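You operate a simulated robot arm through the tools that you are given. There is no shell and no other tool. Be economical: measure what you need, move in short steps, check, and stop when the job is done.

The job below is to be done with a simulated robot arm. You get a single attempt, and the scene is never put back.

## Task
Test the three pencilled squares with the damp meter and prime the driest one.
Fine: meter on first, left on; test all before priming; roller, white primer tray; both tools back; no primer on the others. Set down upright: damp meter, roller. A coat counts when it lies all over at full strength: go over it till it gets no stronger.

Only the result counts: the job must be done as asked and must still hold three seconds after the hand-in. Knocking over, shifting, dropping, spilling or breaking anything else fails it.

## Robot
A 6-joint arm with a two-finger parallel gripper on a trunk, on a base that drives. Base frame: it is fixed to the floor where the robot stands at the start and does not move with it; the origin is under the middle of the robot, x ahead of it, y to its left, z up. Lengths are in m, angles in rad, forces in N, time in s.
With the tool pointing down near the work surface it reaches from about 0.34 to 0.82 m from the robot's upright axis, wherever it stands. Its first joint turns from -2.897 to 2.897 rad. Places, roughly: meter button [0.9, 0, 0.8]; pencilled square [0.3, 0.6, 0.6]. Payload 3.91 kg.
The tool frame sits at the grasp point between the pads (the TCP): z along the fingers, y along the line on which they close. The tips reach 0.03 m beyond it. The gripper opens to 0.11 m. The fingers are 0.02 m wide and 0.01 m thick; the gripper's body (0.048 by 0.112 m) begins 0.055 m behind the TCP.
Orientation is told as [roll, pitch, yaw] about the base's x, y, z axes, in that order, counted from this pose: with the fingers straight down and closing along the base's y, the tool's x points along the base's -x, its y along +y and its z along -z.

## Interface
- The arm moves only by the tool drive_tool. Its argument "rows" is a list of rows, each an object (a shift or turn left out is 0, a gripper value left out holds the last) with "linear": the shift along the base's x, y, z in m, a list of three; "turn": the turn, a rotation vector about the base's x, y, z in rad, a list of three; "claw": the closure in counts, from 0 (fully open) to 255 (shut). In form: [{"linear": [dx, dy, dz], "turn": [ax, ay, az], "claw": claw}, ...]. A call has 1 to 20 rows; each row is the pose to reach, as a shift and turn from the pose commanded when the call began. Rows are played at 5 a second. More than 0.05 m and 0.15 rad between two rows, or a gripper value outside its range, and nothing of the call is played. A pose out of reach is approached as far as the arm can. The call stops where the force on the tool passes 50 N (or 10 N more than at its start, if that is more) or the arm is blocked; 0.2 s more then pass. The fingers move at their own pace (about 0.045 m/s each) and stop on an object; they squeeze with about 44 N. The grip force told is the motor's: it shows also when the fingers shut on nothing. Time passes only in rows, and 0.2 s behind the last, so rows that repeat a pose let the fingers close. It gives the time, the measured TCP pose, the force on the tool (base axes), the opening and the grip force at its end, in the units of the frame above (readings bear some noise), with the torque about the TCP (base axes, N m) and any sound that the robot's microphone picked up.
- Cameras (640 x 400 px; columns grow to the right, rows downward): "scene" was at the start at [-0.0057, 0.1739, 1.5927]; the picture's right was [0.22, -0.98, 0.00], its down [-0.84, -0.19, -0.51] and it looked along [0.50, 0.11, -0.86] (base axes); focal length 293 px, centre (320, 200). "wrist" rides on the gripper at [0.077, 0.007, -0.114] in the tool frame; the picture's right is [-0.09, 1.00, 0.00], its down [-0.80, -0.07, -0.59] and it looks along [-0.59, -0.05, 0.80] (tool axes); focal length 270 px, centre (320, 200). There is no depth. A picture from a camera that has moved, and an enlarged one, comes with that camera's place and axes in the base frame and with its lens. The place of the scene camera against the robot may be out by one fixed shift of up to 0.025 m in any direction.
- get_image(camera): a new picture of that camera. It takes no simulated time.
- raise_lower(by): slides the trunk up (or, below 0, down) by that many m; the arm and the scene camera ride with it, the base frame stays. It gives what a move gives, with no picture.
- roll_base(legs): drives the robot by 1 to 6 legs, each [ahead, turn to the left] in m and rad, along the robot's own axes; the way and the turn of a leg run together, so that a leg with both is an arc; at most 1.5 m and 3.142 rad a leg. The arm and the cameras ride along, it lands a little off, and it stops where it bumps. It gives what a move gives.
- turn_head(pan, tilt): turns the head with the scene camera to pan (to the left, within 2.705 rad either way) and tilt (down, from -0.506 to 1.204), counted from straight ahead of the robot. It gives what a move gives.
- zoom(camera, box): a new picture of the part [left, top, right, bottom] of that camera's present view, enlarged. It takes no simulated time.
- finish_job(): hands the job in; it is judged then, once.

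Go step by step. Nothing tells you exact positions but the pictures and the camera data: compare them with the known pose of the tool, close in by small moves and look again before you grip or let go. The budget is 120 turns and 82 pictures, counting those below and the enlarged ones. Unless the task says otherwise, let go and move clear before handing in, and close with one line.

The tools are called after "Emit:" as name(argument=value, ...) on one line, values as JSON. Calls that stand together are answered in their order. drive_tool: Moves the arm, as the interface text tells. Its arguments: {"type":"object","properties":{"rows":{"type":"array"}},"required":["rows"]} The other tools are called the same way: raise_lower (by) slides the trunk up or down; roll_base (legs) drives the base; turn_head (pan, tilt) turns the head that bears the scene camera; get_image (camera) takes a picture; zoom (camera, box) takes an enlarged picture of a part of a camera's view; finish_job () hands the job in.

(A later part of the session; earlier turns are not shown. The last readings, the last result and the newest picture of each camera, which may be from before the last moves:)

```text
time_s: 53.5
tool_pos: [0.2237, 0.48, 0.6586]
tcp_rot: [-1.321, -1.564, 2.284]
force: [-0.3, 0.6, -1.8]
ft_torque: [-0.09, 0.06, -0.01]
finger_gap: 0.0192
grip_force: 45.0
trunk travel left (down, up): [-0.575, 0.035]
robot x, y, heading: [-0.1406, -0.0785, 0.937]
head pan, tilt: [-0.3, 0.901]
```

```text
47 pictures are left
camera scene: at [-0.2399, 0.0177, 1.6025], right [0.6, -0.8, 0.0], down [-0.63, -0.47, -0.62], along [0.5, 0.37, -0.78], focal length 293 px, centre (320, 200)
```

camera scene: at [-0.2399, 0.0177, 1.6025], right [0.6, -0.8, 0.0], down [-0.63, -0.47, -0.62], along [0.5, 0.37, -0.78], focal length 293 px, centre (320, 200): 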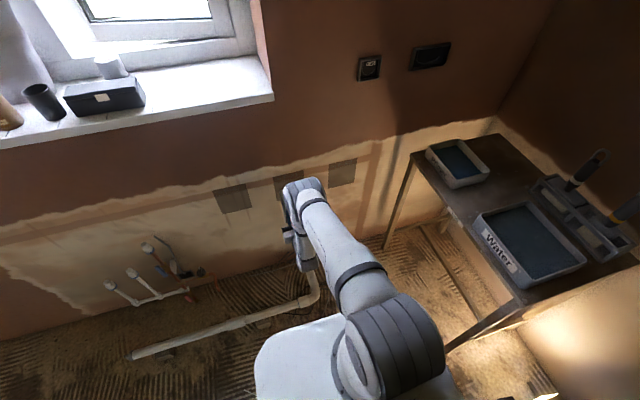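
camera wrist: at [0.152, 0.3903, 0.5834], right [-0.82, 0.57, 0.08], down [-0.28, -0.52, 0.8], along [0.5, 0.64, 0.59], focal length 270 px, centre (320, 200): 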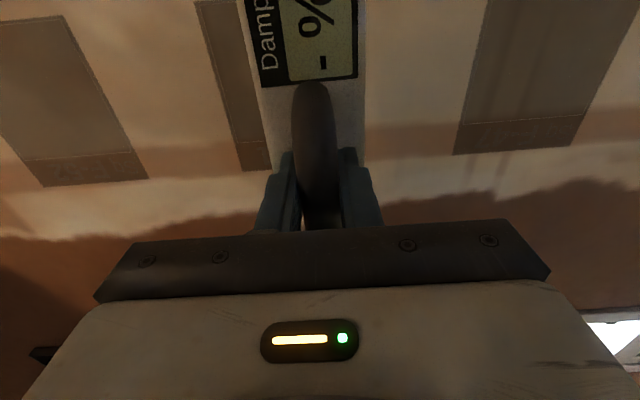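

I get the wall plane at W≈0.69 (distance along its normal), squares about 0.133 m wide centred at z≈0.67, spaced 0.25. I'll bring the meter in front of the middle square, almost to the wall.

Emit:
drive_tool(rows=[{"linear": [0.0236, -0.0168, 0.011]}, {"linear": [0.0396, 0.0068, 0.011]}, {"linear": [0.0556, 0.0304, 0.011]}, {"linear": [0.0696, 0.048, 0.011]}, {"linear": [0.072, 0.0512, 0.011]}, {"linear": [0.0743, 0.0545, 0.011]}, {"linear": [0.0755, 0.056, 0.011]}])

Emit:
get_image(camera="wrist")

```text
time_s: 55.1
tool_pos: [0.2983, 0.5346, 0.6732]
tcp_rot: [-1.217, -1.562, 2.181]
force: [0.3, 0.3, -2.1]
ft_torque: [-0.08, 0.09, 0.03]
finger_gap: 0.0188
grip_force: 43.5
trunk travel left (down, up): [-0.575, 0.035]
robot x, y, heading: [-0.1386, -0.0781, 0.94]
head pan, tilt: [-0.3, 0.901]
```

```text
46 pictures are left
camera wrist: at [0.227, 0.4454, 0.5961], right [-0.82, 0.57, 0.08], down [-0.28, -0.52, 0.8], along [0.5, 0.64, 0.59], focal length 270 px, centre (320, 200)
```

wrist: 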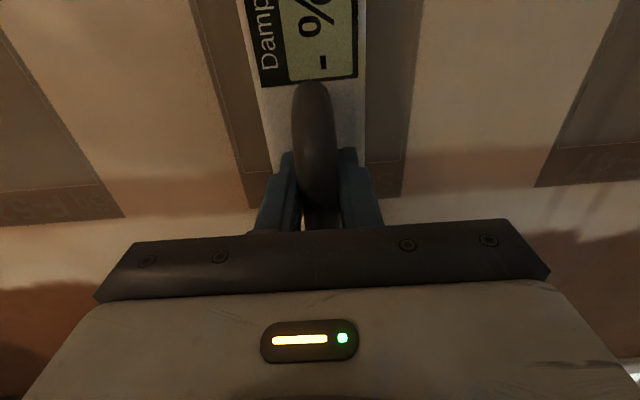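

Centred on the middle square and nearly touching. I'll press in small steps.

Emit:
drive_tool(rows=[{"linear": [0.0017, 0.0024, 0]}, {"linear": [0.0035, 0.0049, 0]}, {"linear": [0.0046, 0.0065, 0]}, {"linear": [0.0052, 0.0073, 0]}, {"linear": [0.0052, 0.0073, 0]}])

Emit:
zoom(camera="wrist", box=[200, 0, 440, 150])

```text
time_s: 56.3
tool_pos: [0.3008, 0.5396, 0.6712]
tcp_rot: [-1.088, -1.562, 2.053]
force: [-24.6, -43.0, -0.4]
ft_torque: [0.62, -0.54, -0.47]
finger_gap: 0.0193
grip_force: 43.5
trunk travel left (down, up): [-0.575, 0.035]
robot x, y, heading: [-0.1449, -0.0784, 0.941]
head pan, tilt: [-0.3, 0.901]
```

```text
2.67 times, centred on (320, 75) of wrist
camera zoom: at [0.2305, 0.4485, 0.5958], right [-0.82, 0.57, 0.08], down [-0.28, -0.52, 0.8], along [0.5, 0.64, 0.59], focal length 721 px, centre (320, 533)
```

zoom: 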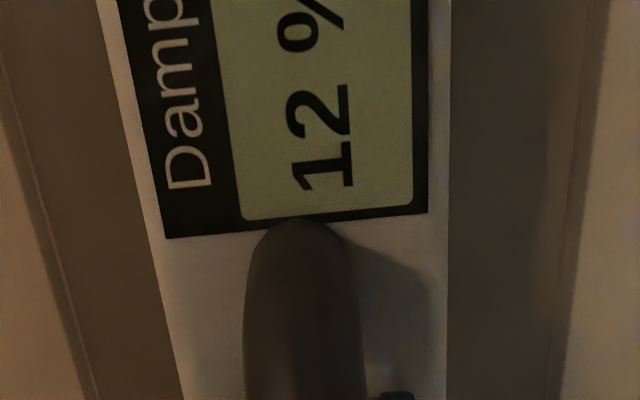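

Middle square reads 12 %. I'll back off, slide to the left square and press there.

Emit:
drive_tool(rows=[{"linear": [-0.012, -0.016, 0]}, {"linear": [-0.029, -0.041, 0]}, {"linear": [-0.063, -0.0168, 0]}, {"linear": [-0.097, 0.0073, 0]}, {"linear": [-0.131, 0.0315, 0]}, {"linear": [-0.165, 0.0557, 0]}, {"linear": [-0.199, 0.0798, 0]}, {"linear": [-0.233, 0.104, 0]}, {"linear": [-0.2156, 0.1285, 0]}, {"linear": [-0.2095, 0.1375, 0]}, {"linear": [-0.2075, 0.1403, 0]}, {"linear": [-0.206, 0.1425, 0]}, {"linear": [-0.206, 0.1425, 0]}])

Emit:
get_image(camera="wrist")

```text
time_s: 59.1
tool_pos: [0.0969, 0.6837, 0.6708]
tcp_rot: [-1.242, -1.562, 2.207]
force: [0.1, -0.6, -2.6]
ft_torque: [-0.08, 0.07, -0.02]
finger_gap: 0.0191
grip_force: 44.4
trunk travel left (down, up): [-0.575, 0.035]
robot x, y, heading: [-0.1438, -0.0787, 0.935]
head pan, tilt: [-0.3, 0.901]
```

```text
44 pictures are left
camera wrist: at [0.0258, 0.5946, 0.5957], right [-0.82, 0.57, 0.08], down [-0.28, -0.52, 0.8], along [0.5, 0.64, 0.59], focal length 270 px, centre (320, 200)
```

wrist: 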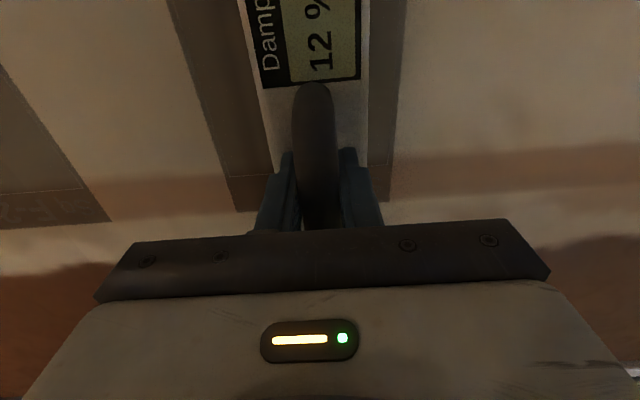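

Not yet touching; the display keeps the last reading. I press a little further in.

Emit:
drive_tool(rows=[{"linear": [0.0017, 0.0024, 0]}, {"linear": [0.003, 0.0042, 0]}, {"linear": [0.004, 0.0055, 0]}, {"linear": [0.004, 0.0055, 0]}])

Emit:
zoom(camera="wrist", box=[200, 0, 440, 150])

```text
time_s: 59.9
tool_pos: [0.0959, 0.6853, 0.6686]
tcp_rot: [-1.038, -1.558, 2.007]
force: [-8.3, -13.6, 0.2]
ft_torque: [1.29, -0.91, -0.22]
finger_gap: 0.0191
grip_force: 44.2
trunk travel left (down, up): [-0.575, 0.035]
robot x, y, heading: [-0.1386, -0.0769, 0.941]
head pan, tilt: [-0.3, 0.901]
stopped in row 3: the force on the tool passed its limit (the readings are from after the stop); the commanded pose is now the measured one
```

```text
2.67 times, centred on (320, 75) of wrist
camera zoom: at [0.0259, 0.5947, 0.5929], right [-0.82, 0.57, 0.08], down [-0.28, -0.52, 0.81], along [0.49, 0.64, 0.59], focal length 721 px, centre (320, 533)
```

zoom: 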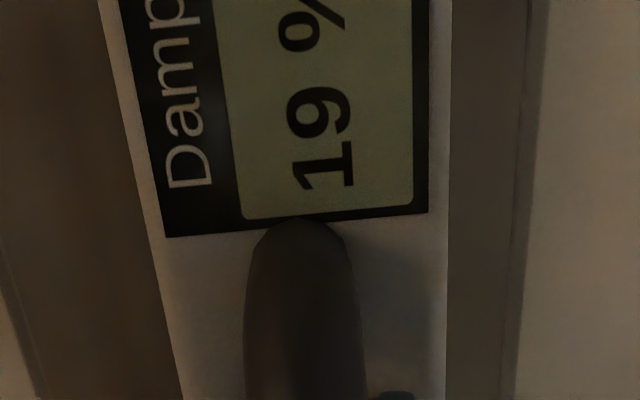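

Left square reads 19 %. Now over to the right square.

Emit:
drive_tool(rows=[{"linear": [-0.012, -0.016, 0.001]}, {"linear": [-0.029, -0.041, 0.002]}, {"linear": [0.005, -0.0652, 0.002]}, {"linear": [0.039, -0.0894, 0.002]}, {"linear": [0.073, -0.1137, 0.002]}, {"linear": [0.107, -0.1379, 0.002]}, {"linear": [0.141, -0.1621, 0.002]}, {"linear": [0.175, -0.1863, 0.002]}, {"linear": [0.209, -0.2105, 0.002]}, {"linear": [0.243, -0.2347, 0.002]}, {"linear": [0.277, -0.259, 0.002]}, {"linear": [0.311, -0.2832, 0.002]}, {"linear": [0.345, -0.3074, 0.002]}, {"linear": [0.379, -0.3316, 0.002]}, {"linear": [0.396, -0.307, 0.002]}, {"linear": [0.405, -0.295, 0.002]}, {"linear": [0.4068, -0.2922, 0.002]}, {"linear": [0.4068, -0.2922, 0.002]}])

Emit:
get_image(camera="wrist")

```text
time_s: 63.6
tool_pos: [0.5062, 0.3915, 0.6709]
tcp_rot: [-0.937, -1.557, 1.903]
force: [-9.6, -19.9, 1.3]
ft_torque: [0.74, -0.5, 0.02]
finger_gap: 0.0189
grip_force: 44.0
trunk travel left (down, up): [-0.575, 0.035]
robot x, y, heading: [-0.1374, -0.0774, 0.94]
head pan, tilt: [-0.3, 0.901]
```

```text
42 pictures are left
camera wrist: at [0.4344, 0.3012, 0.5951], right [-0.82, 0.57, 0.08], down [-0.28, -0.52, 0.81], along [0.5, 0.64, 0.59], focal length 270 px, centre (320, 200)
```

wrist: 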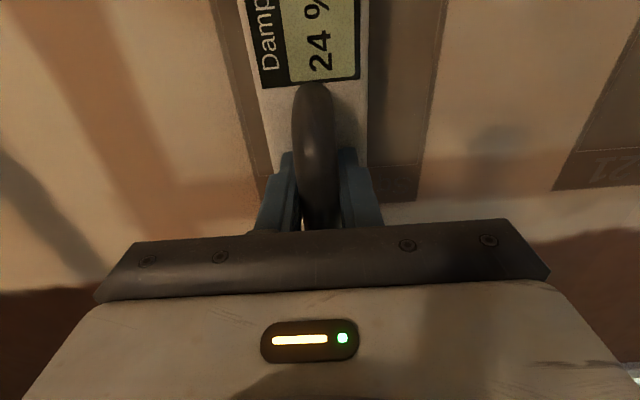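

Right square reads 24 %, so the middle square (12 %) is the driest. I'll withdraw the meter and tip the hand back down along the way I came.

Emit:
drive_tool(rows=[{"linear": [-0.02, -0.028, 0]}, {"linear": [-0.04, -0.056, 0]}, {"linear": [-0.0557, -0.078, 0.01]}, {"linear": [-0.088, -0.055, 0.034]}, {"linear": [-0.1205, -0.0318, 0.058]}, {"linear": [-0.153, -0.0087, 0.082]}, {"linear": [-0.1853, 0.0144, 0.106]}, {"linear": [-0.2177, 0.0375, 0.13]}, {"linear": [-0.25, 0.0606, 0.154]}, {"linear": [-0.2825, 0.0837, 0.178]}, {"linear": [-0.291, 0.072, 0.218], "turn": [-0.0972, 0.0687, 0]}, {"linear": [-0.2993, 0.06, 0.258], "turn": [-0.1944, 0.1374, 0]}, {"linear": [-0.3077, 0.0483, 0.298], "turn": [-0.2916, 0.2061, 0]}, {"linear": [-0.316, 0.0365, 0.338], "turn": [-0.3888, 0.2748, 0]}, {"linear": [-0.3245, 0.0247, 0.378], "turn": [-0.486, 0.3435, 0]}, {"linear": [-0.333, 0.013, 0.418], "turn": [-0.5832, 0.4122, 0]}])

Emit:
drive_tool(rows=[{"linear": [0, 0, 0], "turn": [-0.113, 0.083, 0]}, {"linear": [0, 0, 0], "turn": [-0.225, 0.166, 0]}, {"linear": [-0.01, -0.01, 0], "turn": [-0.338, 0.249, 0]}, {"linear": [-0.022, -0.03, 0], "turn": [-0.451, 0.333, 0]}, {"linear": [-0.036, -0.05, 0], "turn": [-0.563, 0.416, 0]}, {"linear": [-0.05, -0.07, 0], "turn": [-0.69, 0.5, 0]}])

Emit:
get_image(camera="wrist")

```text
time_s: 67.0
tool_pos: [0.1699, 0.4075, 1.0892]
tcp_rot: [0.0, -0.849, 0.972]
force: [-1.2, 0.3, -2.8]
ft_torque: [-0.02, 0.05, 0.02]
finger_gap: 0.0189
grip_force: 44.4
trunk travel left (down, up): [-0.575, 0.035]
robot x, y, heading: [-0.1398, -0.0784, 0.941]
head pan, tilt: [-0.3, 0.901]
```

```text
refused: row 6 steps farther than a row can; nothing moved
```

```text
41 pictures are left
camera wrist: at [0.0867, 0.2993, 1.1082], right [-0.79, 0.61, 0.07], down [0.11, 0.03, 0.99], along [0.6, 0.79, -0.09], focal length 270 px, centre (320, 200)
```

wrist: 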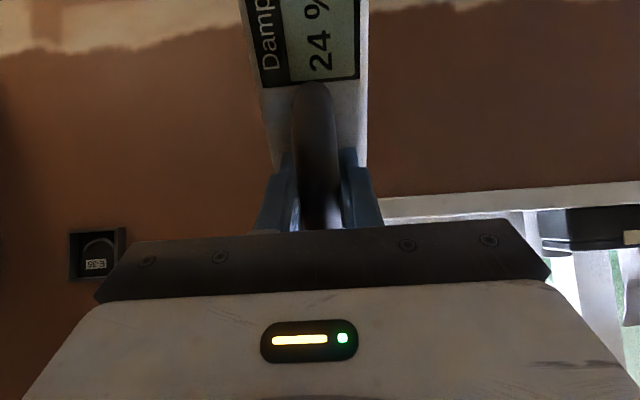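

Tip the remaining 0.85 rad in smaller steps, then drive the base back to the table spot.

Emit:
drive_tool(rows=[{"linear": [0, 0, 0], "turn": [-0.1169, 0.0797, 0]}, {"linear": [0, 0, 0], "turn": [-0.2337, 0.1593, 0]}, {"linear": [-0.01, -0.012, 0], "turn": [-0.3505, 0.239, 0]}, {"linear": [-0.022, -0.03, 0], "turn": [-0.4673, 0.3187, 0]}, {"linear": [-0.036, -0.05, 0], "turn": [-0.5842, 0.3983, 0]}, {"linear": [-0.05, -0.07, 0], "turn": [-0.701, 0.478, 0]}])

Emit:
roll_base(legs=[[0.12, 0], [0, -1.11], [0.22, 0]])

Emit:
turn_head(pan=0, tilt=1.0)

Emit:
get_image(camera="scene")

```text
time_s: 68.5
tool_pos: [0.1234, 0.3384, 1.0874]
tcp_rot: [0.002, 0.001, 0.971]
force: [0.5, -0.2, -3.1]
ft_torque: [0.0, 0.04, 0.03]
finger_gap: 0.019
grip_force: 43.7
out of reach, approached as far as the arm can: row 2
trunk travel left (down, up): [-0.575, 0.035]
robot x, y, heading: [-0.1405, -0.0764, 0.94]
head pan, tilt: [-0.3, 0.901]
```

```text
time_s: 73.8
tool_pos: [0.6454, -0.0717, 1.0878]
tcp_rot: [0.001, 0.0, -0.136]
force: [0.1, -1.1, -3.0]
ft_torque: [0.03, 0.03, -0.02]
finger_gap: 0.0191
grip_force: 44.3
trunk travel left (down, up): [-0.575, 0.035]
robot x, y, heading: [0.1566, 0.0011, -0.176]
head pan, tilt: [-0.3, 0.901]
```

```text
time_s: 74.6
tool_pos: [0.6436, -0.0712, 1.0877]
tcp_rot: [0.0, 0.0, -0.137]
force: [-0.1, -0.6, -3.2]
ft_torque: [0.04, 0.04, 0.02]
finger_gap: 0.019
grip_force: 43.9
trunk travel left (down, up): [-0.575, 0.035]
robot x, y, heading: [0.1536, -0.0005, -0.18]
head pan, tilt: [0.0, 1.0]
```

```text
40 pictures are left
camera scene: at [0.1827, 0.171, 1.5952], right [-0.18, -0.98, 0.0], down [-0.83, 0.15, -0.54], along [0.53, -0.1, -0.84], focal length 293 px, centre (320, 200)
```

scene: 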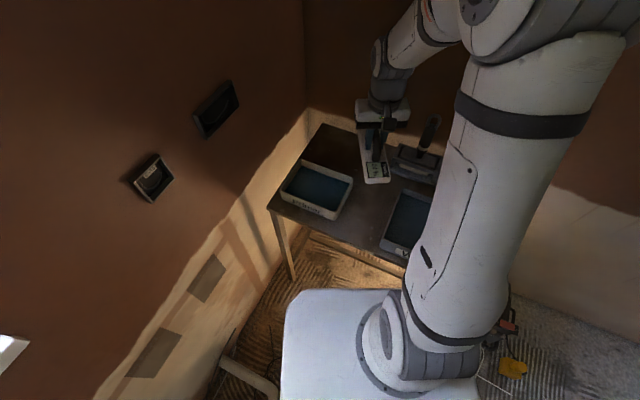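

The hand is level over the table. I'll bring the meter above its old place with its old yaw and lower it to just above the table.

Emit:
drive_tool(rows=[{"linear": [0.03, -0.0018, 0], "turn": [0, 0, 0.134]}, {"linear": [0.06, -0.0036, 0], "turn": [0, 0, 0.268]}, {"linear": [0.09, -0.0054, 0], "turn": [0, 0, 0.402]}, {"linear": [0.12, -0.0072, 0], "turn": [0, 0, 0.536]}, {"linear": [0.15, -0.009, 0], "turn": [0, 0, 0.67]}, {"linear": [0.18, -0.0108, 0], "turn": [0, 0, 0.804]}, {"linear": [0.21, -0.0126, 0], "turn": [0, 0, 0.938]}, {"linear": [0.237, -0.0145, 0], "turn": [0, 0, 1.071]}, {"linear": [0.237, -0.0145, -0.04], "turn": [0, 0, 1.071]}, {"linear": [0.237, -0.0145, -0.08], "turn": [0, 0, 1.071]}, {"linear": [0.237, -0.0145, -0.12], "turn": [0, 0, 1.071]}, {"linear": [0.237, -0.0145, -0.16], "turn": [0, 0, 1.071]}, {"linear": [0.237, -0.0145, -0.2], "turn": [0, 0, 1.071]}])

Emit:
get_image(camera="wrist")

```text
time_s: 77.4
tool_pos: [0.8805, -0.0852, 0.8878]
tcp_rot: [-0.001, 0.002, 0.936]
force: [0.2, -0.4, -3.7]
ft_torque: [0.01, 0.0, 0.01]
finger_gap: 0.019
grip_force: 44.1
trunk travel left (down, up): [-0.575, 0.035]
robot x, y, heading: [0.1515, 0.0003, -0.175]
head pan, tilt: [0.0, 1.0]
```

```text
39 pictures are left
camera wrist: at [0.8286, -0.1433, 1.0022], right [-0.75, 0.66, 0.0], down [0.53, 0.6, 0.59], along [0.39, 0.45, -0.8], focal length 270 px, centre (320, 200)
```

wrist: 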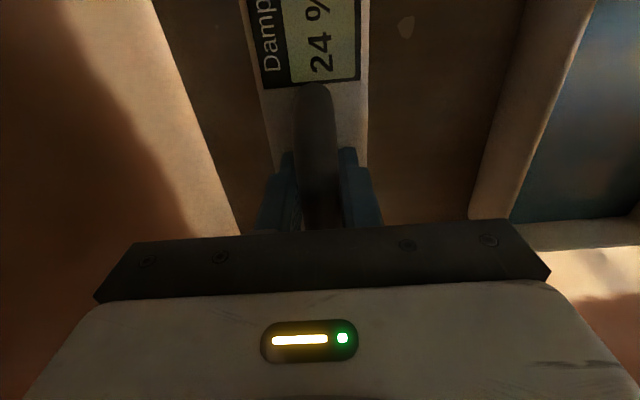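

The meter sits as before, slid about 7 mm along the bar. I'll allow for this and lower to the table.

Emit:
drive_tool(rows=[{"linear": [-0.004, -0.0056, -0.015]}, {"linear": [-0.004, -0.0056, -0.024]}, {"linear": [-0.004, -0.0056, -0.028]}, {"linear": [-0.004, -0.0056, -0.031]}, {"linear": [-0.004, -0.0056, -0.033]}])

```text
time_s: 78.6
tool_pos: [0.8772, -0.0901, 0.8548]
tcp_rot: [0.0, -0.002, 0.936]
force: [0.6, -0.9, -3.1]
ft_torque: [-0.06, 0.06, 0.0]
finger_gap: 0.0189
grip_force: 44.2
trunk travel left (down, up): [-0.575, 0.035]
robot x, y, heading: [0.1556, -0.0028, -0.168]
head pan, tilt: [0.0, 1.0]
```

No contact yet; I'll continue in fine steps.

Emit:
drive_tool(rows=[{"linear": [0, 0, -0.0015]}, {"linear": [0, 0, -0.003]}, {"linear": [0, 0, -0.0045]}, {"linear": [0, 0, -0.006]}])

```text
time_s: 79.6
tool_pos: [0.8766, -0.0896, 0.8488]
tcp_rot: [0.0, 0.0, 0.935]
force: [-0.7, 0.0, -0.8]
ft_torque: [-0.15, 0.19, 0.06]
finger_gap: 0.0191
grip_force: 43.7
trunk travel left (down, up): [-0.575, 0.035]
robot x, y, heading: [0.1578, 0.0014, -0.175]
head pan, tilt: [0.0, 1.0]
```

Starting to touch. A little more, then open.

Emit:
drive_tool(rows=[{"linear": [0, 0, -0.001]}, {"linear": [0, 0, -0.002]}, {"linear": [0, 0, -0.002]}])

```text
time_s: 80.4
tool_pos: [0.8768, -0.0903, 0.8477]
tcp_rot: [-0.005, -0.001, 0.936]
force: [3.2, -1.9, 13.2]
ft_torque: [-0.85, 0.76, 0.33]
finger_gap: 0.0189
grip_force: 44.0
trunk travel left (down, up): [-0.575, 0.035]
robot x, y, heading: [0.1568, -0.0017, -0.177]
head pan, tilt: [0.0, 1.0]
```

Contact is firm at 13 N. I'll open slowly and rise.

Emit:
drive_tool(rows=[{"linear": [0, 0, 0.001], "claw": 190}, {"linear": [0, 0, 0.001], "claw": 120}, {"linear": [0, 0, 0.001], "claw": 0}, {"linear": [0, 0, 0.001]}, {"linear": [0, 0, 0.001]}, {"linear": [0, 0, 0.001]}, {"linear": [0, 0, 0.001]}, {"linear": [0, 0, 0.03]}, {"linear": [0, 0, 0.07]}, {"linear": [0, 0, 0.11]}, {"linear": [0, 0, 0.15]}])

Emit:
get_image(camera="wrist")

```text
time_s: 82.8
tool_pos: [0.8741, -0.0906, 0.9961]
tcp_rot: [0.0, 0.001, 0.935]
force: [0.5, 0.4, -0.3]
ft_torque: [-0.02, 0.0, -0.02]
finger_gap: 0.1101
grip_force: 0.2
trunk travel left (down, up): [-0.575, 0.035]
robot x, y, heading: [0.1539, -0.0047, -0.178]
head pan, tilt: [0.0, 1.0]
```

```text
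38 pictures are left
camera wrist: at [0.823, -0.1481, 1.1116], right [-0.75, 0.66, 0.0], down [0.53, 0.6, 0.59], along [0.39, 0.45, -0.8], focal length 270 px, centre (320, 200)
```

wrist: 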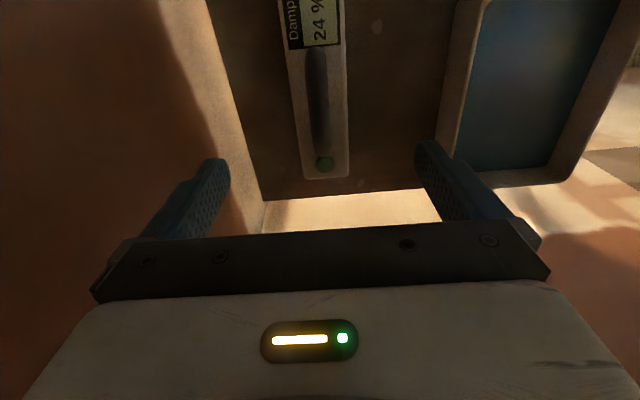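

The meter is back upright and on. Next I go up and over to view the tool rack from above (the handles reach to about z 1.03).

Emit:
drive_tool(rows=[{"linear": [0, 0, 0.045]}, {"linear": [0, 0, 0.09]}, {"linear": [0, 0, 0.135]}, {"linear": [0, 0, 0.18]}, {"linear": [-0.016, -0.013, 0.19], "turn": [0, 0, -0.1414]}, {"linear": [-0.032, -0.026, 0.2], "turn": [0, 0, -0.2827]}, {"linear": [-0.048, -0.04, 0.2], "turn": [0, 0, -0.424]}, {"linear": [-0.064, -0.055, 0.2], "turn": [0, 0, -0.5655]}, {"linear": [-0.08, -0.07, 0.2], "turn": [0, 0, -0.7068]}, {"linear": [-0.096, -0.085, 0.2], "turn": [0, 0, -0.848]}, {"linear": [-0.112, -0.1, 0.2], "turn": [0, 0, -0.99]}, {"linear": [-0.13, -0.12, 0.2], "turn": [0, 0, -1.131]}, {"linear": [-0.15, -0.14, 0.2], "turn": [0, 0, -1.272]}, {"linear": [-0.17, -0.16, 0.2], "turn": [0, 0, -1.414]}, {"linear": [-0.18, -0.18, 0.2], "turn": [0, 0, -1.555]}])

Emit:
get_image(camera="wrist")

Emit:
get_image(camera="scene")

```text
time_s: 86.0
tool_pos: [0.6941, -0.2726, 1.1972]
tcp_rot: [0.0, -0.001, -0.623]
force: [0.6, -0.7, -0.7]
ft_torque: [0.01, 0.0, -0.03]
finger_gap: 0.1098
grip_force: 0.0
trunk travel left (down, up): [-0.575, 0.035]
robot x, y, heading: [0.1575, 0.0003, -0.178]
head pan, tilt: [0.0, 1.0]
```

```text
37 pictures are left
camera wrist: at [0.6353, -0.2209, 1.3119], right [0.65, 0.76, 0.0], down [0.61, -0.52, 0.59], along [0.45, -0.39, -0.8], focal length 270 px, centre (320, 200)
```

wrist: 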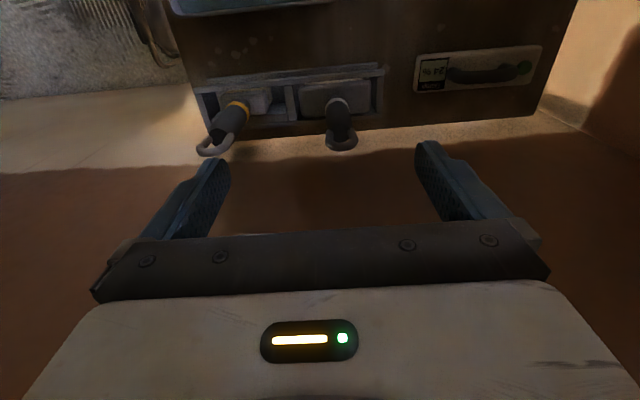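

```text
36 pictures are left
camera scene: at [0.1821, 0.1706, 1.5953], right [-0.18, -0.98, 0.0], down [-0.83, 0.15, -0.54], along [0.53, -0.09, -0.84], focal length 293 px, centre (320, 200)
```

scene: 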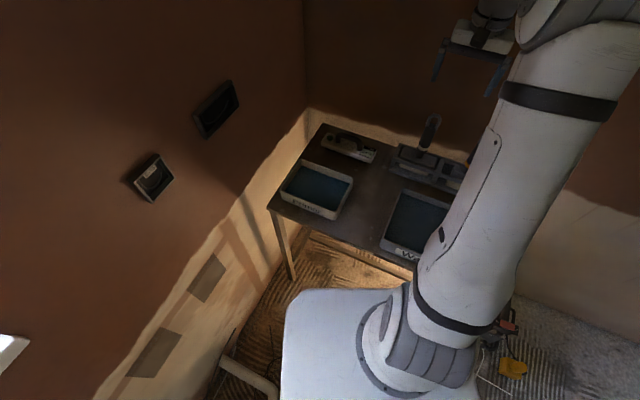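

Emit:
zoom(camera="wrist", box=[180, 50, 420, 200])

```text
2.67 times, centred on (300, 125) of wrist
camera zoom: at [0.6353, -0.2209, 1.3119], right [0.65, 0.76, 0.0], down [0.61, -0.52, 0.59], along [0.45, -0.39, -0.8], focal length 721 px, centre (373, 400)
```

zoom: 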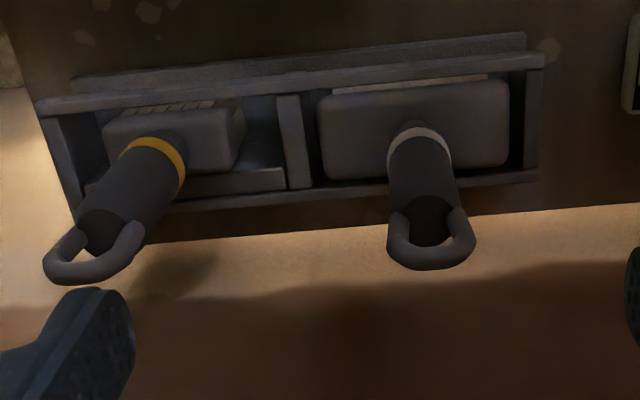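

The tool with the white band has the white sleeve and must be the roller; its handle stands upright near (0.747, -0.284). I'll turn the hand a quarter and centre it above that handle for a second view.

Emit:
drive_tool(rows=[{"linear": [0.005, -0.001, 0], "turn": [0, 0, 0.143]}, {"linear": [0.01, -0.002, 0], "turn": [0, 0, 0.286]}, {"linear": [0.015, -0.003, 0], "turn": [0, 0, 0.429]}, {"linear": [0.02, -0.004, 0], "turn": [0, 0, 0.571]}, {"linear": [0.025, -0.005, 0], "turn": [0, 0, 0.714]}, {"linear": [0.03, -0.006, 0], "turn": [0, 0, 0.857]}, {"linear": [0.035, -0.007, 0], "turn": [0, 0, 1.0]}, {"linear": [0.04, -0.008, 0], "turn": [0, 0, 1.143]}, {"linear": [0.045, -0.009, 0], "turn": [0, 0, 1.285]}, {"linear": [0.05, -0.01, 0], "turn": [0, 0, 1.428]}, {"linear": [0.053, -0.011, -0.02], "turn": [0, 0, 1.571]}, {"linear": [0.053, -0.011, -0.045], "turn": [0, 0, 1.571]}])

Emit:
get_image(camera="wrist")

```text
time_s: 88.6
tool_pos: [0.7503, -0.2825, 1.1511]
tcp_rot: [-0.001, 0.0, 0.953]
force: [-0.5, 0.0, 0.5]
ft_torque: [-0.04, 0.01, -0.01]
finger_gap: 0.1099
grip_force: 0.0
trunk travel left (down, up): [-0.575, 0.035]
robot x, y, heading: [0.1528, -0.0044, -0.173]
head pan, tilt: [0.0, 1.0]
```

```text
34 pictures are left
camera wrist: at [0.6998, -0.3409, 1.266], right [-0.76, 0.65, 0.0], down [0.52, 0.61, 0.59], along [0.39, 0.45, -0.8], focal length 270 px, centre (320, 200)
```

wrist: 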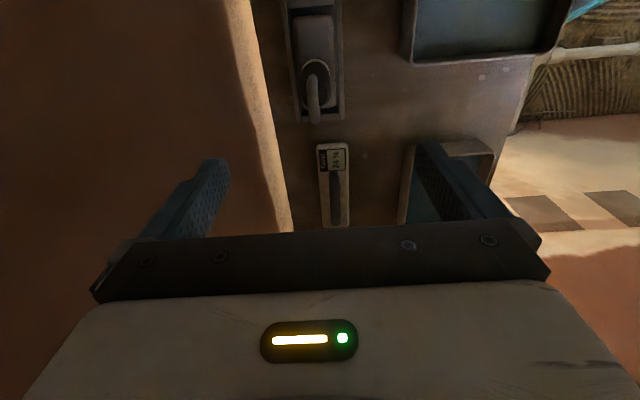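

The handle axis is at about (0.752, -0.290), upright, cylinder ending at z≈0.995 with the loop up to ≈1.046. I'll go down around its upper end and check.

Emit:
drive_tool(rows=[{"linear": [0.002, -0.0075, -0.03]}, {"linear": [0.002, -0.0075, -0.07]}, {"linear": [0.002, -0.0075, -0.11]}])

Emit:
get_image(camera="wrist")

```text
time_s: 89.4
tool_pos: [0.752, -0.292, 1.0397]
tcp_rot: [-0.001, -0.001, 0.952]
force: [-0.3, -0.4, -0.3]
ft_torque: [0.04, 0.0, 0.0]
finger_gap: 0.1101
grip_force: 0.1
trunk travel left (down, up): [-0.575, 0.035]
robot x, y, heading: [0.1567, 0.0002, -0.178]
head pan, tilt: [0.0, 1.0]
```

```text
33 pictures are left
camera wrist: at [0.7017, -0.3499, 1.1546], right [-0.76, 0.65, 0.0], down [0.52, 0.61, 0.59], along [0.39, 0.45, -0.8], focal length 270 px, centre (320, 200)
```

wrist: 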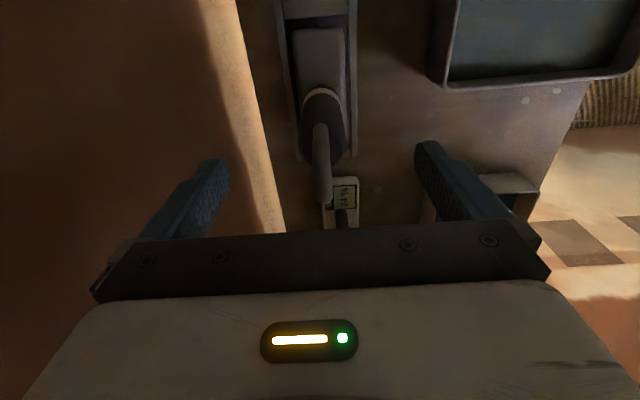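

The loop tip is at z≈1.048 and the cylinder ends at ≈1.00. I'll stop with the TCP at 1.001, just clear of the loop, and close.

Emit:
drive_tool(rows=[{"linear": [0.0, 0.001, -0.02]}, {"linear": [0.0, 0.001, -0.036]}, {"linear": [0.0, 0.001, -0.039]}, {"linear": [0.0, 0.001, -0.039], "claw": 255}, {"linear": [0.0, 0.001, -0.039]}, {"linear": [0.0, 0.001, -0.039]}, {"linear": [0.0, 0.001, -0.039]}, {"linear": [0.0, 0.001, -0.039]}, {"linear": [0.0, 0.001, -0.039]}, {"linear": [0.0, 0.001, -0.039]}])

Emit:
get_image(camera="wrist")

```text
time_s: 91.6
tool_pos: [0.7512, -0.2895, 1.0025]
tcp_rot: [-0.001, 0.0, 0.951]
force: [0.4, -0.3, -0.7]
ft_torque: [-0.07, -0.08, 0.02]
finger_gap: 0.0328
grip_force: 43.8
trunk travel left (down, up): [-0.575, 0.035]
robot x, y, heading: [0.1545, -0.0016, -0.179]
head pan, tilt: [0.0, 1.0]
```

```text
32 pictures are left
camera wrist: at [0.7001, -0.3483, 1.117], right [-0.76, 0.65, 0.0], down [0.52, 0.61, 0.59], along [0.39, 0.45, -0.8], focal length 270 px, centre (320, 200)
```

wrist: 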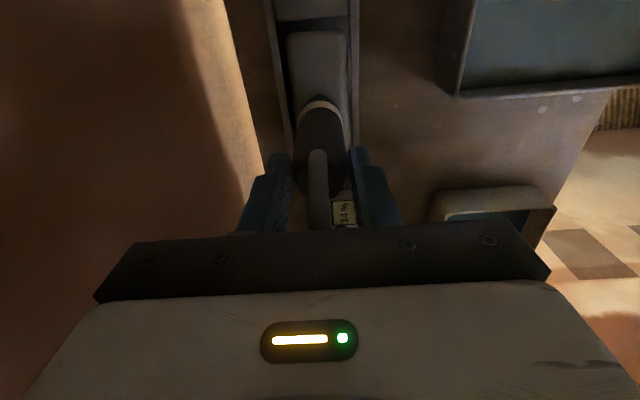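

Gripped (33 mm). Rack pose: (0.7515, -0.2900, 1.002), yaw 0.951. I lift straight up.

Emit:
drive_tool(rows=[{"linear": [0, 0, 0.02]}, {"linear": [0, 0, 0.05]}, {"linear": [0, 0, 0.09]}, {"linear": [0, 0, 0.13]}, {"linear": [0, 0, 0.165]}])

Emit:
get_image(camera="wrist")

Emit:
zoom(camera="scene", box=[260, 40, 500, 240])

```text
time_s: 92.8
tool_pos: [0.7518, -0.2913, 1.168]
tcp_rot: [0.002, 0.001, 0.951]
force: [-0.5, -0.2, -1.8]
ft_torque: [0.0, -0.03, -0.02]
finger_gap: 0.0328
grip_force: 43.8
trunk travel left (down, up): [-0.575, 0.035]
robot x, y, heading: [0.1574, 0.0004, -0.176]
head pan, tilt: [0.0, 1.0]
```

```text
31 pictures are left
camera wrist: at [0.7002, -0.3482, 1.2833], right [-0.76, 0.65, 0.0], down [0.52, 0.61, 0.59], along [0.39, 0.45, -0.8], focal length 270 px, centre (320, 200)
```

wrist: 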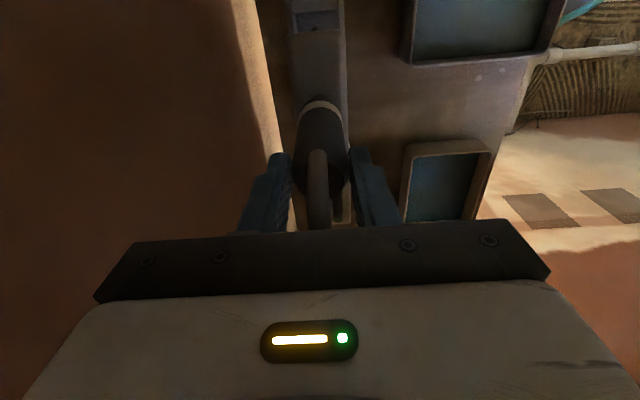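

```text
2.00 times, centred on (380, 140) of scene
camera zoom: at [0.182, 0.1712, 1.5952], right [-0.18, -0.98, 0.0], down [-0.83, 0.15, -0.54], along [0.53, -0.1, -0.84], focal length 585 px, centre (200, 320)
```

zoom: 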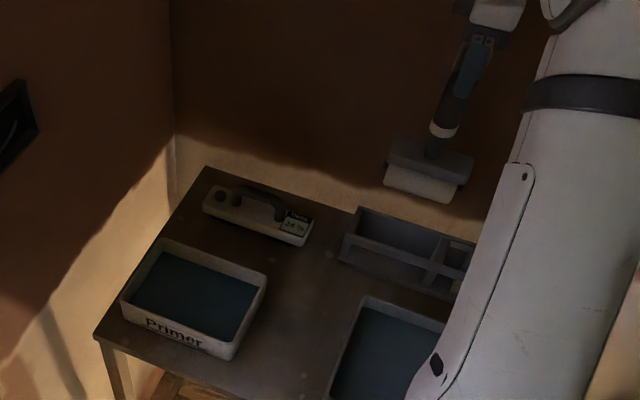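

It is the roller: white sleeve under a hood. I'll carry it over the primer tray (centre near (0.725, 0.066)).

Emit:
drive_tool(rows=[{"linear": [-0.003, 0.04, 0]}, {"linear": [-0.006, 0.08, 0]}, {"linear": [-0.009, 0.12, 0]}, {"linear": [-0.012, 0.16, 0]}, {"linear": [-0.015, 0.2, 0]}, {"linear": [-0.018, 0.24, 0]}, {"linear": [-0.021, 0.28, 0]}, {"linear": [-0.024, 0.32, 0]}, {"linear": [-0.027, 0.357, 0]}, {"linear": [-0.027, 0.357, -0.04]}, {"linear": [-0.027, 0.357, -0.07]}])

Emit:
get_image(camera="wrist")

Emit:
zoom(camera="scene", box=[220, 60, 420, 260])

```text
time_s: 95.2
tool_pos: [0.7236, 0.07, 1.0972]
tcp_rot: [-0.002, 0.0, 0.953]
force: [0.4, 0.1, -2.1]
ft_torque: [0.0, 0.01, 0.0]
finger_gap: 0.0329
grip_force: 43.9
trunk travel left (down, up): [-0.575, 0.035]
robot x, y, heading: [0.1547, -0.003, -0.173]
head pan, tilt: [0.0, 1.0]
```

```text
29 pictures are left
camera wrist: at [0.6727, 0.0114, 1.2125], right [-0.76, 0.65, 0.0], down [0.52, 0.61, 0.6], along [0.39, 0.45, -0.8], focal length 270 px, centre (320, 200)
```

wrist: 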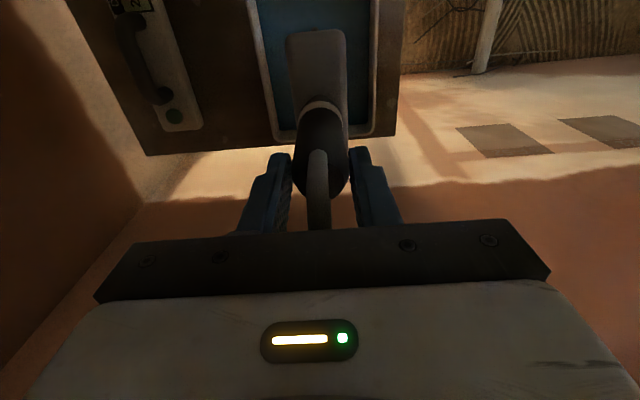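

```text
2.00 times, centred on (320, 160) of scene
camera zoom: at [0.1826, 0.1713, 1.5952], right [-0.18, -0.98, 0.0], down [-0.83, 0.15, -0.54], along [0.53, -0.1, -0.84], focal length 585 px, centre (320, 280)
```

zoom: 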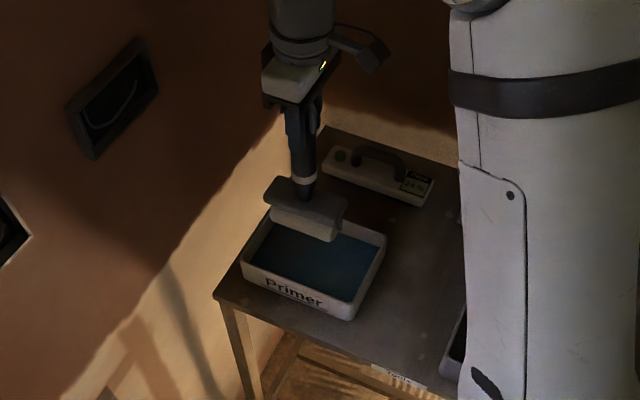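

The roller hangs over the tray; I'll centre it by a few mm and lower it into the primer in careful steps.

Emit:
drive_tool(rows=[{"linear": [-0.005, -0.008, -0.03]}, {"linear": [-0.005, -0.008, -0.06]}, {"linear": [-0.005, -0.008, -0.075]}, {"linear": [-0.005, -0.008, -0.082]}, {"linear": [-0.005, -0.008, -0.086]}])

Emit:
zoom(camera="scene", box=[240, 110, 400, 230])

```text
time_s: 96.4
tool_pos: [0.7173, 0.0609, 1.0121]
tcp_rot: [0.001, 0.001, 0.951]
force: [-1.9, -0.6, 4.1]
ft_torque: [-0.14, 0.38, 0.01]
finger_gap: 0.0331
grip_force: 44.2
trunk travel left (down, up): [-0.575, 0.035]
robot x, y, heading: [0.1538, -0.0026, -0.179]
head pan, tilt: [0.0, 1.0]
```

```text
3.33 times, centred on (320, 170) of scene
camera zoom: at [0.1816, 0.1711, 1.5954], right [-0.18, -0.98, 0.0], down [-0.83, 0.15, -0.54], along [0.53, -0.1, -0.84], focal length 975 px, centre (320, 300)
```

zoom: 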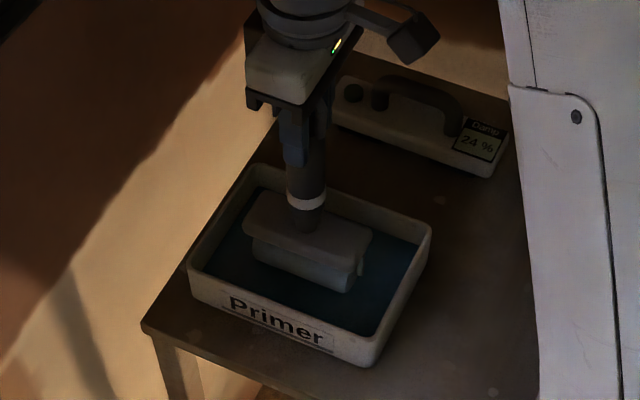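

It touches the tray bottom with about 6 N. I'll roll gently back and forth along the tray's short side to load the sleeve, then lift.

Emit:
drive_tool(rows=[{"linear": [0, 0, 0.001]}, {"linear": [0.01, -0.007, 0.001]}, {"linear": [0.02, -0.014, 0.001]}, {"linear": [0.01, -0.007, 0.001]}, {"linear": [0, 0, 0.001]}, {"linear": [-0.01, 0.007, 0.001]}, {"linear": [-0.02, 0.014, 0.001]}, {"linear": [-0.01, 0.007, 0.001]}, {"linear": [0, 0, 0.001]}, {"linear": [0, 0, 0.001]}, {"linear": [0, 0, 0.03]}, {"linear": [0, 0, 0.07]}, {"linear": [0, 0, 0.11]}])

Emit:
zoom(camera="scene", box=[240, 60, 400, 180])

```text
time_s: 99.2
tool_pos: [0.7193, 0.0603, 1.1224]
tcp_rot: [0.0, 0.001, 0.951]
force: [0.5, 0.5, -2.1]
ft_torque: [-0.01, -0.02, -0.01]
finger_gap: 0.033
grip_force: 44.3
trunk travel left (down, up): [-0.575, 0.035]
robot x, y, heading: [0.154, -0.0022, -0.179]
head pan, tilt: [0.0, 1.0]
```

```text
3.33 times, centred on (320, 120) of scene
camera zoom: at [0.1816, 0.1712, 1.5952], right [-0.18, -0.98, 0.0], down [-0.83, 0.15, -0.54], along [0.53, -0.1, -0.84], focal length 975 px, centre (320, 467)
```

zoom: 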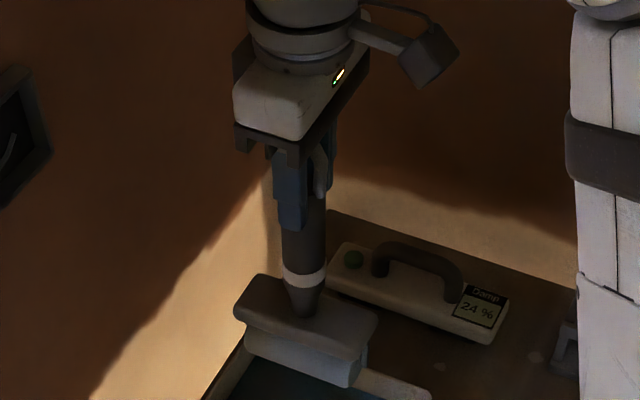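

The sleeve is loaded. I'll bring the arm straight ahead of the robot, then drive to the wall station, a bit farther back since the roller is longer.

Emit:
drive_tool(rows=[{"linear": [-0.0116, -0.0184, 0.0075], "turn": [0, 0, -0.14]}, {"linear": [-0.0232, -0.0368, 0.015], "turn": [0, 0, -0.28]}, {"linear": [-0.0349, -0.0551, 0.0225], "turn": [0, 0, -0.42]}, {"linear": [-0.0465, -0.0735, 0.03], "turn": [0, 0, -0.56]}, {"linear": [-0.0581, -0.0919, 0.0375], "turn": [0, 0, -0.7]}, {"linear": [-0.0697, -0.1103, 0.045], "turn": [0, 0, -0.84]}, {"linear": [-0.0814, -0.1286, 0.0525], "turn": [0, 0, -0.98]}, {"linear": [-0.093, -0.147, 0.06], "turn": [0, 0, -1.12]}])

Emit:
roll_base(legs=[[-0.22, 0], [0, 1.115], [-0.2, 0]])

Emit:
turn_head(pan=0.35, tilt=0.8)

Emit:
get_image(camera="scene")

```text
time_s: 101.0
tool_pos: [0.6235, -0.0877, 1.1829]
tcp_rot: [-0.001, -0.002, -0.17]
force: [-0.4, 0.6, -2.2]
ft_torque: [0.0, -0.01, -0.01]
finger_gap: 0.033
grip_force: 43.9
trunk travel left (down, up): [-0.575, 0.035]
robot x, y, heading: [0.1579, -0.0036, -0.18]
head pan, tilt: [0.0, 1.0]
```

```text
time_s: 106.7
tool_pos: [0.1005, 0.2578, 1.1832]
tcp_rot: [0.0, 0.0, 0.951]
force: [0.4, -0.5, -2.1]
ft_torque: [-0.02, 0.03, 0.03]
finger_gap: 0.033
grip_force: 44.3
trunk travel left (down, up): [-0.575, 0.035]
robot x, y, heading: [-0.1703, -0.1289, 0.935]
head pan, tilt: [0.0, 1.0]
```

```text
time_s: 107.5
tool_pos: [0.1007, 0.2593, 1.1819]
tcp_rot: [-0.001, -0.001, 0.95]
force: [-0.7, -0.1, -2.9]
ft_torque: [0.01, -0.02, 0.0]
finger_gap: 0.0329
grip_force: 43.7
trunk travel left (down, up): [-0.575, 0.035]
robot x, y, heading: [-0.1713, -0.132, 0.931]
head pan, tilt: [0.351, 0.799]
```

```text
25 pictures are left
camera scene: at [-0.3089, -0.0034, 1.6103], right [0.96, -0.28, 0.0], down [-0.2, -0.69, -0.7], along [0.2, 0.67, -0.72], focal length 293 px, centre (320, 200)
```

scene: 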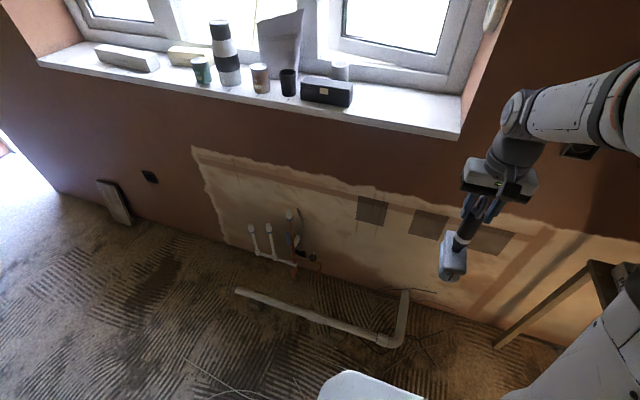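

The hand is right in front of the middle square's column. I'll tip the roller toward the wall while lowering it, keeping clear.

Emit:
drive_tool(rows=[{"linear": [0.0078, 0.0108, -0.015], "turn": [0.1064, -0.0762, 0]}, {"linear": [0.0155, 0.0217, -0.03], "turn": [0.2129, -0.1524, 0]}, {"linear": [0.0233, 0.0325, -0.045], "turn": [0.3193, -0.2286, 0]}, {"linear": [0.031, 0.0434, -0.06], "turn": [0.4257, -0.3047, 0]}, {"linear": [0.0388, 0.0542, -0.075], "turn": [0.5322, -0.3809, 0]}, {"linear": [0.0466, 0.065, -0.09], "turn": [0.6386, -0.4571, 0]}, {"linear": [0.0543, 0.0759, -0.13], "turn": [0.745, -0.5333, 0]}, {"linear": [0.0621, 0.0867, -0.17], "turn": [0.8514, -0.6095, 0]}, {"linear": [0.0698, 0.0976, -0.21], "turn": [0.9579, -0.6857, 0]}, {"linear": [0.0776, 0.1084, -0.25], "turn": [1.0643, -0.7619, 0]}, {"linear": [0.0854, 0.1192, -0.29], "turn": [1.1707, -0.838, 0]}, {"linear": [0.0931, 0.1301, -0.33], "turn": [1.2772, -0.9142, 0]}])

Emit:
get_image(camera="wrist")

```text
time_s: 110.1
tool_pos: [0.1945, 0.3894, 0.8528]
tcp_rot: [-2.768, -1.571, -2.566]
force: [0.1, -0.2, -1.3]
ft_torque: [-0.19, 0.15, -0.01]
finger_gap: 0.0329
grip_force: 43.7
out of reach, approached as far as the arm can: row 5
trunk travel left (down, up): [-0.575, 0.035]
robot x, y, heading: [-0.1711, -0.1317, 0.932]
head pan, tilt: [0.351, 0.799]
```

```text
24 pictures are left
camera wrist: at [0.1221, 0.3011, 0.7759], right [-0.81, 0.58, 0.09], down [-0.29, -0.53, 0.8], along [0.51, 0.62, 0.59], focal length 270 px, centre (320, 200)
```

wrist: 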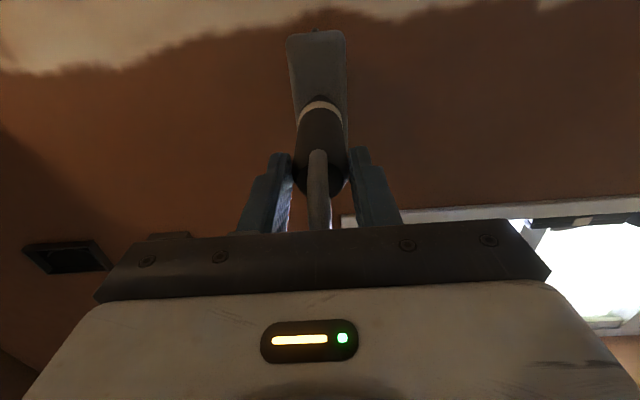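

Horizontal and aligned. I'll go down to the square's height and look.

Emit:
drive_tool(rows=[{"linear": [0, 0, -0.045]}, {"linear": [0, 0, -0.09]}, {"linear": [0, 0, -0.135]}, {"linear": [0, 0, -0.18]}])

Emit:
get_image(camera="wrist")

```text
time_s: 111.1
tool_pos: [0.1931, 0.3909, 0.6734]
tcp_rot: [-2.471, -1.569, -2.861]
force: [0.1, -0.7, -1.1]
ft_torque: [-0.19, 0.15, -0.03]
finger_gap: 0.0328
grip_force: 44.6
trunk travel left (down, up): [-0.575, 0.035]
robot x, y, heading: [-0.1757, -0.1302, 0.93]
head pan, tilt: [0.351, 0.799]
```

```text
23 pictures are left
camera wrist: at [0.1198, 0.3029, 0.5978], right [-0.81, 0.58, 0.09], down [-0.29, -0.52, 0.8], along [0.51, 0.62, 0.59], focal length 270 px, centre (320, 200)
```

wrist: 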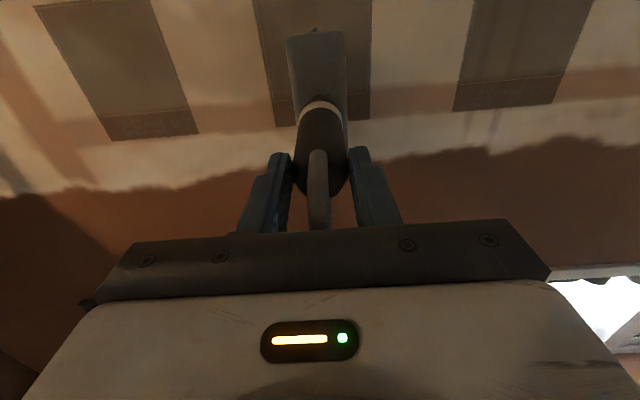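

The roller is centred on the middle square. I'll approach until it just touches.

Emit:
drive_tool(rows=[{"linear": [0.0116, 0.0163, 0]}, {"linear": [0.0174, 0.0245, 0]}, {"linear": [0.0203, 0.0285, 0]}, {"linear": [0.022, 0.031, 0]}, {"linear": [0.0232, 0.0326, 0]}])

```text
time_s: 112.3
tool_pos: [0.2153, 0.4209, 0.6724]
tcp_rot: [-0.986, -1.568, 1.932]
force: [-10.5, -14.7, -0.5]
ft_torque: [0.79, -0.53, -0.19]
finger_gap: 0.033
grip_force: 44.1
trunk travel left (down, up): [-0.575, 0.035]
robot x, y, heading: [-0.171, -0.1364, 0.931]
head pan, tilt: [0.351, 0.799]
```

Contact is good at about 18 N. I'll roll across the upper part and back across the lower part.

Emit:
drive_tool(rows=[{"linear": [-0.0058, -0.0082, 0.027]}, {"linear": [-0.0343, 0.0121, 0.027]}, {"linear": [-0.0628, 0.0324, 0.027]}, {"linear": [-0.0573, 0.0402, 0.027]}, {"linear": [-0.0411, 0.0286, 0.027]}, {"linear": [-0.0248, 0.017, 0.027]}, {"linear": [-0.0085, 0.0054, 0.027]}, {"linear": [0.0079, -0.0062, 0.027]}, {"linear": [0.0242, -0.0178, 0.027]}, {"linear": [0.0405, -0.0294, 0.027]}, {"linear": [0.0568, -0.041, 0.027]}, {"linear": [0.0513, -0.0488, 0.01]}, {"linear": [0.0513, -0.0488, -0.027]}, {"linear": [0.0568, -0.041, -0.027]}, {"linear": [0.0364, -0.0265, -0.027]}, {"linear": [0.016, -0.012, -0.027]}, {"linear": [-0.0044, 0.0025, -0.027]}, {"linear": [-0.0248, 0.017, -0.027]}, {"linear": [-0.0451, 0.0315, -0.027]}, {"linear": [-0.0573, 0.0402, -0.027]}])

Emit:
get_image(camera="wrist")

Emit:
get_image(camera="scene")

```text
time_s: 116.5
tool_pos: [0.1581, 0.4621, 0.645]
tcp_rot: [-1.835, -1.57, 2.787]
force: [-4.9, -12.2, -0.5]
ft_torque: [-0.09, 0.03, -0.73]
finger_gap: 0.0333
grip_force: 44.5
trunk travel left (down, up): [-0.575, 0.035]
robot x, y, heading: [-0.168, -0.1337, 0.933]
head pan, tilt: [0.351, 0.799]
```

```text
22 pictures are left
camera wrist: at [0.0857, 0.3734, 0.569], right [-0.81, 0.58, 0.09], down [-0.29, -0.52, 0.8], along [0.51, 0.62, 0.59], focal length 270 px, centre (320, 200)
```

wrist: 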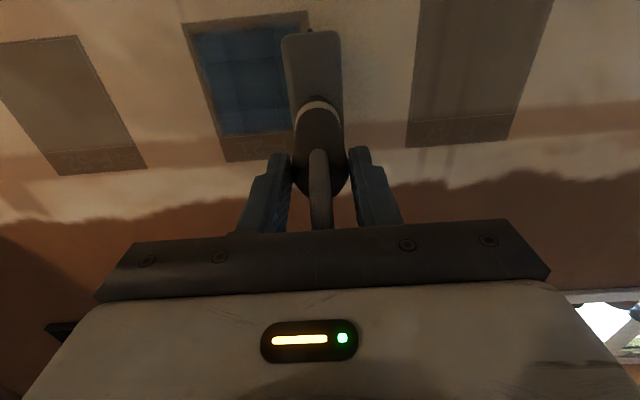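

```text
21 pictures are left
camera scene: at [-0.3093, -0.0043, 1.6104], right [0.96, -0.28, 0.0], down [-0.2, -0.69, -0.7], along [0.2, 0.67, -0.72], focal length 293 px, centre (320, 200)
```

scene: 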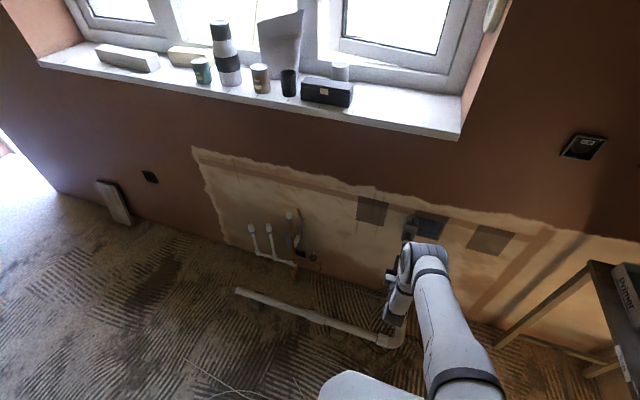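

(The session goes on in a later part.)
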